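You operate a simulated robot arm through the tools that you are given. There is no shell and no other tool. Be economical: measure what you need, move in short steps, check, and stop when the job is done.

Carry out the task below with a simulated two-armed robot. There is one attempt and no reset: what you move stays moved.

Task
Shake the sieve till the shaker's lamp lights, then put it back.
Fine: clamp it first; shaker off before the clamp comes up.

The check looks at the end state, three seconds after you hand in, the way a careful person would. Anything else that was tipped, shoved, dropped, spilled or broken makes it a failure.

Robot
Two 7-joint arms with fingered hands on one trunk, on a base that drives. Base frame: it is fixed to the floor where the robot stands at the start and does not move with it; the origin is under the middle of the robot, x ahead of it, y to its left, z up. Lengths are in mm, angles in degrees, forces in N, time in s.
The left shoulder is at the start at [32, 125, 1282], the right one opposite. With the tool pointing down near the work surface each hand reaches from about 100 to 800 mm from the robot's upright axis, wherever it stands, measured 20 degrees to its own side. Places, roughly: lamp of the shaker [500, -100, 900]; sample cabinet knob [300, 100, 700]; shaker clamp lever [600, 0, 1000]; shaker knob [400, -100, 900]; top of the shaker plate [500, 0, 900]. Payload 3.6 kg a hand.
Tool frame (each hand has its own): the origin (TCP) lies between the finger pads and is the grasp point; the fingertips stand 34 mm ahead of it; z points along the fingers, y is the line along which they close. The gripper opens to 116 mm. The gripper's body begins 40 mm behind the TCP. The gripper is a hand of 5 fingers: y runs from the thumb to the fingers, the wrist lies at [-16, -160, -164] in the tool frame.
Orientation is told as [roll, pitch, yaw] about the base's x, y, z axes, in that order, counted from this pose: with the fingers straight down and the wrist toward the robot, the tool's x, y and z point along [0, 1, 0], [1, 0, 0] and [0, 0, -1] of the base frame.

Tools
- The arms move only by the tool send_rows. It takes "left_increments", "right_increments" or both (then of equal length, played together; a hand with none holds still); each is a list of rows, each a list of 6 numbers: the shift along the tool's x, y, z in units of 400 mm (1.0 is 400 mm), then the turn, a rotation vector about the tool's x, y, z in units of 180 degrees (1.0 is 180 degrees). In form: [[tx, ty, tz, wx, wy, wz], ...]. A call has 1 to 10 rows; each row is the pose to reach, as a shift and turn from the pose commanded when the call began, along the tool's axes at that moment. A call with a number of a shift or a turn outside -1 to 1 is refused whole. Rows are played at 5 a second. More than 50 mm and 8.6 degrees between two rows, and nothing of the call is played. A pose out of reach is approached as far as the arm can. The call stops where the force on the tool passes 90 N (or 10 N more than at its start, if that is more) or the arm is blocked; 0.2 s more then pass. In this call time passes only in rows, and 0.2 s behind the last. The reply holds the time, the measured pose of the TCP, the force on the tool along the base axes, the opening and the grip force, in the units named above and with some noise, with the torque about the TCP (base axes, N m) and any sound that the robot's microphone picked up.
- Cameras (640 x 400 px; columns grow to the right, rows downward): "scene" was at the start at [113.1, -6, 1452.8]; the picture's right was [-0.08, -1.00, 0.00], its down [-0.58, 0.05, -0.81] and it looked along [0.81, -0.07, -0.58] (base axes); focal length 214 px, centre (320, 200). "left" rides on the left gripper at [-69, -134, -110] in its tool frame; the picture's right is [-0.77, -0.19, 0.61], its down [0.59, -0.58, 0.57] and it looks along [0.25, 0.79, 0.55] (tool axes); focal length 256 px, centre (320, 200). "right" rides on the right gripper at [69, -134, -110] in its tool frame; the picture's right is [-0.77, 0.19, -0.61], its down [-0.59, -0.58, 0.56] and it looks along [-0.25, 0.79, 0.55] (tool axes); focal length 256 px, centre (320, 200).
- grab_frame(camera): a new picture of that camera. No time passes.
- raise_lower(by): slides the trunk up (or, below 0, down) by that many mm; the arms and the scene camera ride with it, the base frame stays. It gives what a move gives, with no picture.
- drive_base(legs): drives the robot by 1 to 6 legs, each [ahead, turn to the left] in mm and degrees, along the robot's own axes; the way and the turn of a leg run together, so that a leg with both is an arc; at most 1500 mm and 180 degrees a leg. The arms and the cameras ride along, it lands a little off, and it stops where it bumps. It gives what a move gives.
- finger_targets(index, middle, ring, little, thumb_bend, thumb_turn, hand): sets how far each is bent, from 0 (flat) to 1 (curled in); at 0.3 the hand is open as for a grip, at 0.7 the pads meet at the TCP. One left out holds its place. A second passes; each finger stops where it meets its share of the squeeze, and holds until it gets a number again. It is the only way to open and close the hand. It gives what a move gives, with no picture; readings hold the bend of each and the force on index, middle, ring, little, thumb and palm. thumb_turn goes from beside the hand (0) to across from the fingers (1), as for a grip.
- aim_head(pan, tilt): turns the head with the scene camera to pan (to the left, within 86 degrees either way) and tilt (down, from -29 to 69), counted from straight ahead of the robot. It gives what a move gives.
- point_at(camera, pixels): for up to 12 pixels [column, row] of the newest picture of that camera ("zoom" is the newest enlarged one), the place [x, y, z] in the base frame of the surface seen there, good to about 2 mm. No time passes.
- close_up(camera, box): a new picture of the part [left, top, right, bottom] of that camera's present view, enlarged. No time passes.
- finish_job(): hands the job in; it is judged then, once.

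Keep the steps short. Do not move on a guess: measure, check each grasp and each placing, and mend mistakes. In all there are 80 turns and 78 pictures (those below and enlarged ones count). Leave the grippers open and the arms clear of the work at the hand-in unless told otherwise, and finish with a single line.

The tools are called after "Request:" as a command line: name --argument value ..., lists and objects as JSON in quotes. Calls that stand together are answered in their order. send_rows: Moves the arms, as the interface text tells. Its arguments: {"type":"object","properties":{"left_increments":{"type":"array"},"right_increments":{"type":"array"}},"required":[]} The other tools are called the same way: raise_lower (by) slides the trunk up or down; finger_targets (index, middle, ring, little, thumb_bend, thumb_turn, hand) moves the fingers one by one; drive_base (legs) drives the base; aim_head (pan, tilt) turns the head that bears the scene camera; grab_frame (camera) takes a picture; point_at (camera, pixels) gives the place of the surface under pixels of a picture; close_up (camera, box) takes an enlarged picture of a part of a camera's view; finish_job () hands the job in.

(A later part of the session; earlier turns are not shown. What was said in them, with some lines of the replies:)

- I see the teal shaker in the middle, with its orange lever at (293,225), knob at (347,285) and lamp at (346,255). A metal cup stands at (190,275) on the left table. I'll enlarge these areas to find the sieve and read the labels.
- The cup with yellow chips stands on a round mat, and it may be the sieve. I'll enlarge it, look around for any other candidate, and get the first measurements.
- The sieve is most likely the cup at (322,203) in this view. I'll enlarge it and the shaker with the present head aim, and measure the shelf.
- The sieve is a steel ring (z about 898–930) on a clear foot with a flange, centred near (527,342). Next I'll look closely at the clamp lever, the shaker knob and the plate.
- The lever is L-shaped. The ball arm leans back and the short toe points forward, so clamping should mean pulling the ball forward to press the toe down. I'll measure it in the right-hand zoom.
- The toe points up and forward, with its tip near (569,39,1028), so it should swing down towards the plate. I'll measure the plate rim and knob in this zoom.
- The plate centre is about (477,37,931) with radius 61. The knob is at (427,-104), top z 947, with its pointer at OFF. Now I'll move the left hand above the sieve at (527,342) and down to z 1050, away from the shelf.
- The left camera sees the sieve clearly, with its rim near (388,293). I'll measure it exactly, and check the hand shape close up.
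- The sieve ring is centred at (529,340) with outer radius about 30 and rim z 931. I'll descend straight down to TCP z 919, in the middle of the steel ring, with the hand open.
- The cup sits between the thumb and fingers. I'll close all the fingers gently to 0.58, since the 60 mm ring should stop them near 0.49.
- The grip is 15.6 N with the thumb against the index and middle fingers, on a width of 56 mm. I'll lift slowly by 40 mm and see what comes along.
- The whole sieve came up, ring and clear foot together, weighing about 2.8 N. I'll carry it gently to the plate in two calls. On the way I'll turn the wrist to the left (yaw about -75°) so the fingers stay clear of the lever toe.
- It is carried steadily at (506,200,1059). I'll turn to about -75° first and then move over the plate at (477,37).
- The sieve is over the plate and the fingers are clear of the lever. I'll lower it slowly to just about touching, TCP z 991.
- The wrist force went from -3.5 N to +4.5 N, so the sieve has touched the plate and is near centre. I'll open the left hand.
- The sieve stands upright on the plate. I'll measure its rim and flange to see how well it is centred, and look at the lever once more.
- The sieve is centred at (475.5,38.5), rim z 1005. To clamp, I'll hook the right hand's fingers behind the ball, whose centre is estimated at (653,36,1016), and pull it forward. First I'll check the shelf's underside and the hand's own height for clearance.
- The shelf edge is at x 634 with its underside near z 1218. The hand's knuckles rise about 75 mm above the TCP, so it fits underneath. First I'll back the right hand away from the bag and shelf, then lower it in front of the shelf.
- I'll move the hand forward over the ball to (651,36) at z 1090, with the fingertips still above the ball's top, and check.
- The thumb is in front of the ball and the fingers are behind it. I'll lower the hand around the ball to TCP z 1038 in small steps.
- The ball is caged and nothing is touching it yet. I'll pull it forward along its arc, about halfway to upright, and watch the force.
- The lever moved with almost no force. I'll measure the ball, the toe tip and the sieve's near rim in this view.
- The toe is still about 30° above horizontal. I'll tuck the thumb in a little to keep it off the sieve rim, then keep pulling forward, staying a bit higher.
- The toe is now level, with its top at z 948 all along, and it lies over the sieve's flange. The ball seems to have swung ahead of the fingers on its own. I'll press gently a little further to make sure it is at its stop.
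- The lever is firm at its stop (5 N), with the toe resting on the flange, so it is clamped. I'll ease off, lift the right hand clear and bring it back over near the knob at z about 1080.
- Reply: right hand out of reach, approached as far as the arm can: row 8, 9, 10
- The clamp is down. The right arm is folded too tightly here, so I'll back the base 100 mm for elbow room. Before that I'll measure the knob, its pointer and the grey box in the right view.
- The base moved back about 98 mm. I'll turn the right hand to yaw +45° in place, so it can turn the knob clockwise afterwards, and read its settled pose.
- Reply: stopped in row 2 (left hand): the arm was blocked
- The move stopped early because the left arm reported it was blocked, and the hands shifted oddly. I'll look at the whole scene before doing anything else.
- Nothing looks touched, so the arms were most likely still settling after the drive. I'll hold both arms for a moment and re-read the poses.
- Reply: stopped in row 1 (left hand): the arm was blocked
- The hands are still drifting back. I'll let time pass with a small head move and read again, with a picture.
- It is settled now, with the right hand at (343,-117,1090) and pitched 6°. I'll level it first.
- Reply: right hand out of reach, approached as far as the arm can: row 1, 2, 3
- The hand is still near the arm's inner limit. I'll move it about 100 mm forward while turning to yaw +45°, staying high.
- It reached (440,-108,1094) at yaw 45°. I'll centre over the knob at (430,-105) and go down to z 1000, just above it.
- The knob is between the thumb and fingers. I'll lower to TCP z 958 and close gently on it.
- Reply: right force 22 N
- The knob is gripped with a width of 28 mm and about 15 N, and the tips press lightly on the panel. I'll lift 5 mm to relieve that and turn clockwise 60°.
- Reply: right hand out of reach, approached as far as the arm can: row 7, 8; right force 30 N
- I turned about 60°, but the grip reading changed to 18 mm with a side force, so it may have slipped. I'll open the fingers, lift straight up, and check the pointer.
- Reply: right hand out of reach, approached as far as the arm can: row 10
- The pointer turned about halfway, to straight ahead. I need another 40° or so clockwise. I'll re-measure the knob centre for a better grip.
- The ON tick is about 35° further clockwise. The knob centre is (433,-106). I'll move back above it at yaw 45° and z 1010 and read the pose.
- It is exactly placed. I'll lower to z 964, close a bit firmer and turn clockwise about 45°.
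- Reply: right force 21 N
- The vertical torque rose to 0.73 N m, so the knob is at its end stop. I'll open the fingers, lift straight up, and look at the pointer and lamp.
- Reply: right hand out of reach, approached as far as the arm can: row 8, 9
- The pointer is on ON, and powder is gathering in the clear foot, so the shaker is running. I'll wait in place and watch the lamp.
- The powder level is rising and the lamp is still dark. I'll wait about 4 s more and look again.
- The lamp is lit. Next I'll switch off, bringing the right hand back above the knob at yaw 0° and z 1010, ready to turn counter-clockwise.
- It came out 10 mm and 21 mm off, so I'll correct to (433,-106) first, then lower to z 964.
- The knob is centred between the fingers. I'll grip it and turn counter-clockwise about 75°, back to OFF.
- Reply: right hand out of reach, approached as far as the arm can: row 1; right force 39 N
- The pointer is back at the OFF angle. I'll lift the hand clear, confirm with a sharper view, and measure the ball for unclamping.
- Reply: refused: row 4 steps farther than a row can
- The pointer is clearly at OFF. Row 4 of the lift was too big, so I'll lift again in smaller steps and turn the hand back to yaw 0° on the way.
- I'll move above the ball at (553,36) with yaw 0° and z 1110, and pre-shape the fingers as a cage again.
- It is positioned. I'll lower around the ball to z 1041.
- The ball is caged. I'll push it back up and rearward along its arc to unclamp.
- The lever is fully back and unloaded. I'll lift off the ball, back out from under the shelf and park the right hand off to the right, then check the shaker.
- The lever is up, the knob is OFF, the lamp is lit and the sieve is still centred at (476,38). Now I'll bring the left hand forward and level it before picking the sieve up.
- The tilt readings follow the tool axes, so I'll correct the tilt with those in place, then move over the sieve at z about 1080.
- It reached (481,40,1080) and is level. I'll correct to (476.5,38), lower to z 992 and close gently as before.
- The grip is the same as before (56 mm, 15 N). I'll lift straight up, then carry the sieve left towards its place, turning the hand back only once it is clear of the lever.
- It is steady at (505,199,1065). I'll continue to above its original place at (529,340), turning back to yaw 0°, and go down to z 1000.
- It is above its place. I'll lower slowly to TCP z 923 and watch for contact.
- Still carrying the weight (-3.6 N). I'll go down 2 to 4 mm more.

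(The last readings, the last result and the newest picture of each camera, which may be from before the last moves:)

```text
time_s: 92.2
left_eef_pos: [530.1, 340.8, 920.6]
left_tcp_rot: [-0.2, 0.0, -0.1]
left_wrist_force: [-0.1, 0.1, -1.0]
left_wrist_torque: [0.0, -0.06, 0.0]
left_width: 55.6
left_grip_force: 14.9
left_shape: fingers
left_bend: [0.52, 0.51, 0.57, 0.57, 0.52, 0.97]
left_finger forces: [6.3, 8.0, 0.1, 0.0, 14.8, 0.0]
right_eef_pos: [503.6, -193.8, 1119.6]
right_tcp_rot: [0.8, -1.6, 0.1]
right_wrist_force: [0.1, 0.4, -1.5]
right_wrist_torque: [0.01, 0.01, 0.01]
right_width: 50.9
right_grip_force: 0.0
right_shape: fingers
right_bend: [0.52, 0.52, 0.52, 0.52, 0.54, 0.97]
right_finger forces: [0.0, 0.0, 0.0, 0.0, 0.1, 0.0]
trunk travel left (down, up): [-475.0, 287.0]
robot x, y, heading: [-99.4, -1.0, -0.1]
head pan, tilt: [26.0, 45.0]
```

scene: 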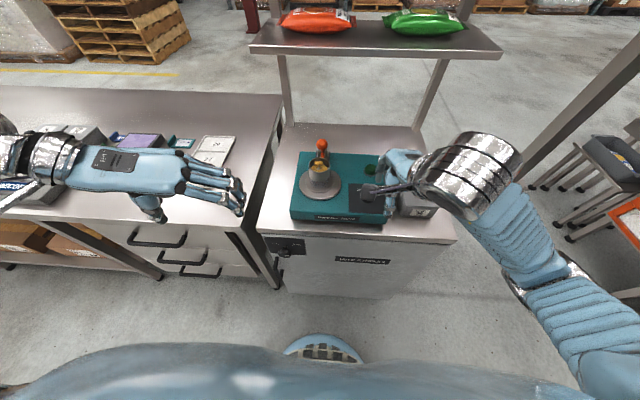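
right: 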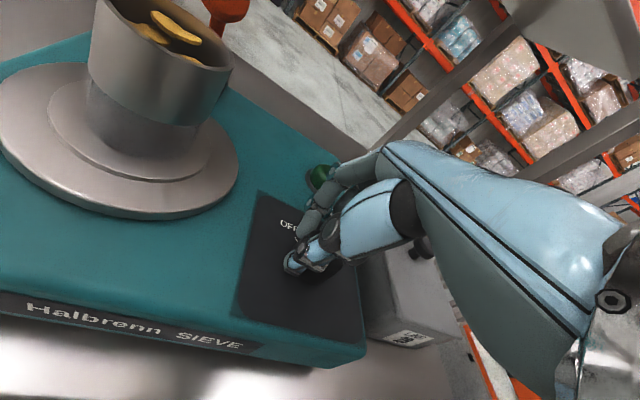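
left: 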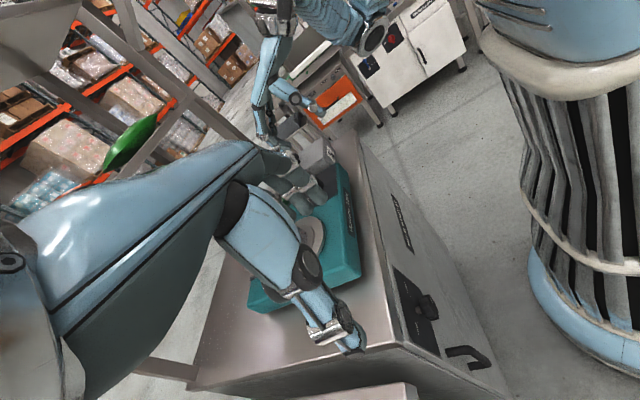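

Contact has begun, since the weight reading fell to -1 N. I'll go down one more millimetre, open both hands, and lift the left hand straight up and back.

Request:
send_rows --left_increments '[[0, 0, 0.002, 0, 0, 0], [0, 0, 0.002, 0, 0, 0]]'

Request:
finger_targets --hand "left" --index 0.3 --middle 0.3 --ring 0.3 --little 0.3 --thumb_bend 0.3

Request:
finger_targets --hand "right" --index 0.3 --middle 0.3 --ring 0.3 --little 0.3 --thumb_bend 0.3

Request:
send_rows --left_increments '[[0, 0, -0.05, 0, 0, 0], [0, 0, -0.13, 0, 0, 0], [0, 0, -0.23, 0, 0, 0], [0, 0, -0.34, 0, 0, 0], [0, 0, -0.45, 0, 0, 0], [0.04, -0.06, -0.5, 0, 0, 0], [0.1, -0.12, -0.55, 0, 0, 0], [0.16, -0.16, -0.6, 0, 0, 0]]'

Request:
grab_frame --camera "scene"

```text
time_s: 92.8
left_eef_pos: [528.8, 339.2, 920.1]
left_tcp_rot: [-0.2, -0.1, -0.1]
left_wrist_force: [-0.1, -0.7, 2.2]
left_wrist_torque: [0.06, -0.14, 0.0]
left_width: 55.5
left_grip_force: 14.9
left_shape: fingers
left_bend: [0.52, 0.51, 0.57, 0.57, 0.52, 0.97]
left_finger forces: [6.5, 8.2, 0.2, 0.0, 15.6, 0.0]
right_eef_pos: [502.0, -194.2, 1120.9]
right_tcp_rot: [0.8, -1.6, 0.1]
right_wrist_force: [-0.2, 0.3, -0.5]
right_wrist_torque: [0.02, -0.01, 0.03]
right_width: 50.9
right_grip_force: 0.1
right_shape: fingers
right_bend: [0.52, 0.52, 0.52, 0.52, 0.54, 0.97]
right_finger forces: [0.0, 0.0, 0.0, 0.0, 0.0, 0.0]
trunk travel left (down, up): [-475.0, 287.0]
robot x, y, heading: [-98.7, -1.1, 0.1]
head pan, tilt: [26.0, 45.0]
```

```text
time_s: 93.8
left_eef_pos: [528.9, 339.9, 921.0]
left_tcp_rot: [-0.1, 0.0, -0.1]
left_wrist_force: [-0.1, -0.1, 0.2]
left_wrist_torque: [-0.01, 0.06, -0.03]
left_width: 117.3
left_grip_force: 0.0
left_shape: fingers
left_bend: [0.3, 0.3, 0.3, 0.3, 0.3, 0.97]
left_finger forces: [0.1, 0.0, 0.0, 0.0, 0.0, 0.0]
right_eef_pos: [502.7, -194.4, 1119.2]
right_tcp_rot: [0.8, -1.5, 0.2]
right_wrist_force: [-0.4, -0.9, 0.1]
right_wrist_torque: [-0.01, 0.04, -0.01]
right_width: 50.8
right_grip_force: 0.1
right_shape: fingers
right_bend: [0.52, 0.52, 0.52, 0.52, 0.54, 0.97]
right_finger forces: [0.0, 0.1, 0.0, 0.0, 0.0, 0.0]
trunk travel left (down, up): [-475.0, 287.0]
robot x, y, heading: [-96.9, 0.3, 0.2]
head pan, tilt: [26.0, 45.0]
```

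```text
time_s: 94.8
left_eef_pos: [528.5, 340.1, 921.4]
left_tcp_rot: [-0.1, 0.1, -0.2]
left_wrist_force: [0.0, -0.3, -1.1]
left_wrist_torque: [0.05, 0.0, -0.02]
left_width: 117.5
left_grip_force: 0.2
left_shape: fingers
left_bend: [0.3, 0.3, 0.3, 0.3, 0.3, 0.97]
left_finger forces: [0.1, 0.0, 0.1, 0.1, 0.1, 0.0]
right_eef_pos: [502.6, -194.8, 1118.9]
right_tcp_rot: [0.8, -1.6, 0.1]
right_wrist_force: [0.0, 0.1, 0.4]
right_wrist_torque: [0.02, 0.02, 0.0]
right_width: 117.6
right_grip_force: 0.2
right_shape: fingers
right_bend: [0.3, 0.3, 0.3, 0.3, 0.3, 0.95]
right_finger forces: [0.0, 0.0, 0.0, 0.0, 0.0, 0.0]
trunk travel left (down, up): [-475.0, 287.0]
robot x, y, heading: [-99.0, 1.1, -0.1]
head pan, tilt: [26.0, 45.0]
```

```text
time_s: 96.5
left_eef_pos: [464.5, 404.3, 1160.0]
left_tcp_rot: [-0.2, 0.0, -0.2]
left_wrist_force: [-1.5, -0.3, -0.9]
left_wrist_torque: [0.02, -0.01, 0.03]
left_width: 117.6
left_grip_force: 0.1
left_shape: fingers
left_bend: [0.3, 0.3, 0.3, 0.3, 0.3, 0.97]
left_finger forces: [0.1, 0.0, 0.1, 0.0, 0.0, 0.1]
right_eef_pos: [502.9, -193.5, 1120.3]
right_tcp_rot: [0.8, -1.6, 0.1]
right_wrist_force: [0.1, 0.0, -0.6]
right_wrist_torque: [-0.02, -0.01, -0.01]
right_width: 117.7
right_grip_force: 0.0
right_shape: fingers
right_bend: [0.3, 0.3, 0.3, 0.3, 0.3, 0.95]
right_finger forces: [0.0, 0.1, 0.0, 0.0, 0.0, 0.0]
trunk travel left (down, up): [-475.0, 287.0]
robot x, y, heading: [-97.3, 1.0, 0.2]
head pan, tilt: [26.0, 45.0]
```

```text
5 pictures are left
```

scene: 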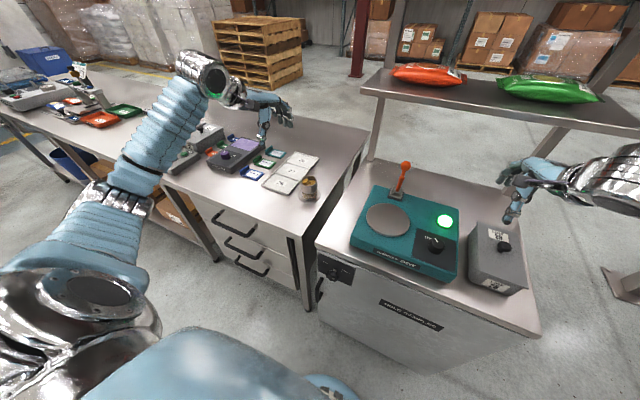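

I'll take one last close look at the sieve in its place and at the shaker.

Request:
close_up --camera "scene" --box '[250, 140, 350, 210]'

Request:
point_at --camera "zoom" --pixels '[[345, 250], [422, 250], [385, 228], [383, 268], [330, 340], [435, 340]]'

Request:
close_up --camera "scene" --box '[340, 150, 540, 300]'

```text
5.71 times, centred on (300, 175) of scene
```

zoom: 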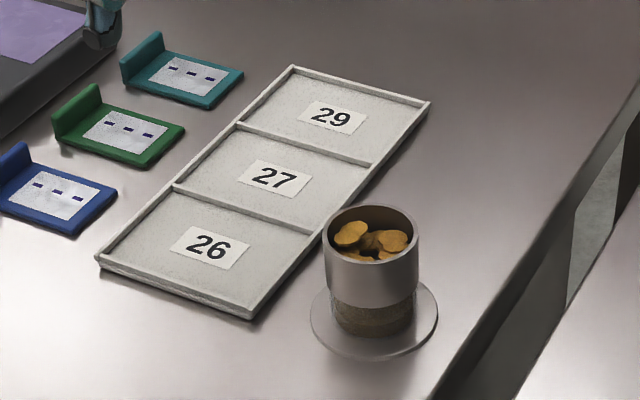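

```text
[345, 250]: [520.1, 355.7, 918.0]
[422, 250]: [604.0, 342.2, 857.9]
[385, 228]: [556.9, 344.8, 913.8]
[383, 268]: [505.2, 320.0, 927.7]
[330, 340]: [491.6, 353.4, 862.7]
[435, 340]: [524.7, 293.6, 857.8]
```

```text
2.67 times, centred on (440, 225) of scene
```

zoom: 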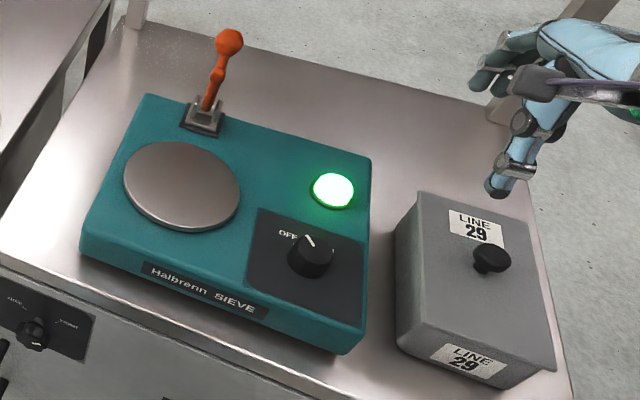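

The sieve is back upright in its place with the sifted powder in its foot, the knob is OFF, the clamp is up and the lamp is lit. Nothing else was disturbed, so I'm handing in.

Request:
finish_job

```text
The job is handed in.
```

The sieve was clamped and shaken until the lamp lit, the shaker was switched off before the clamp came up, and the sieve is back where it stood.
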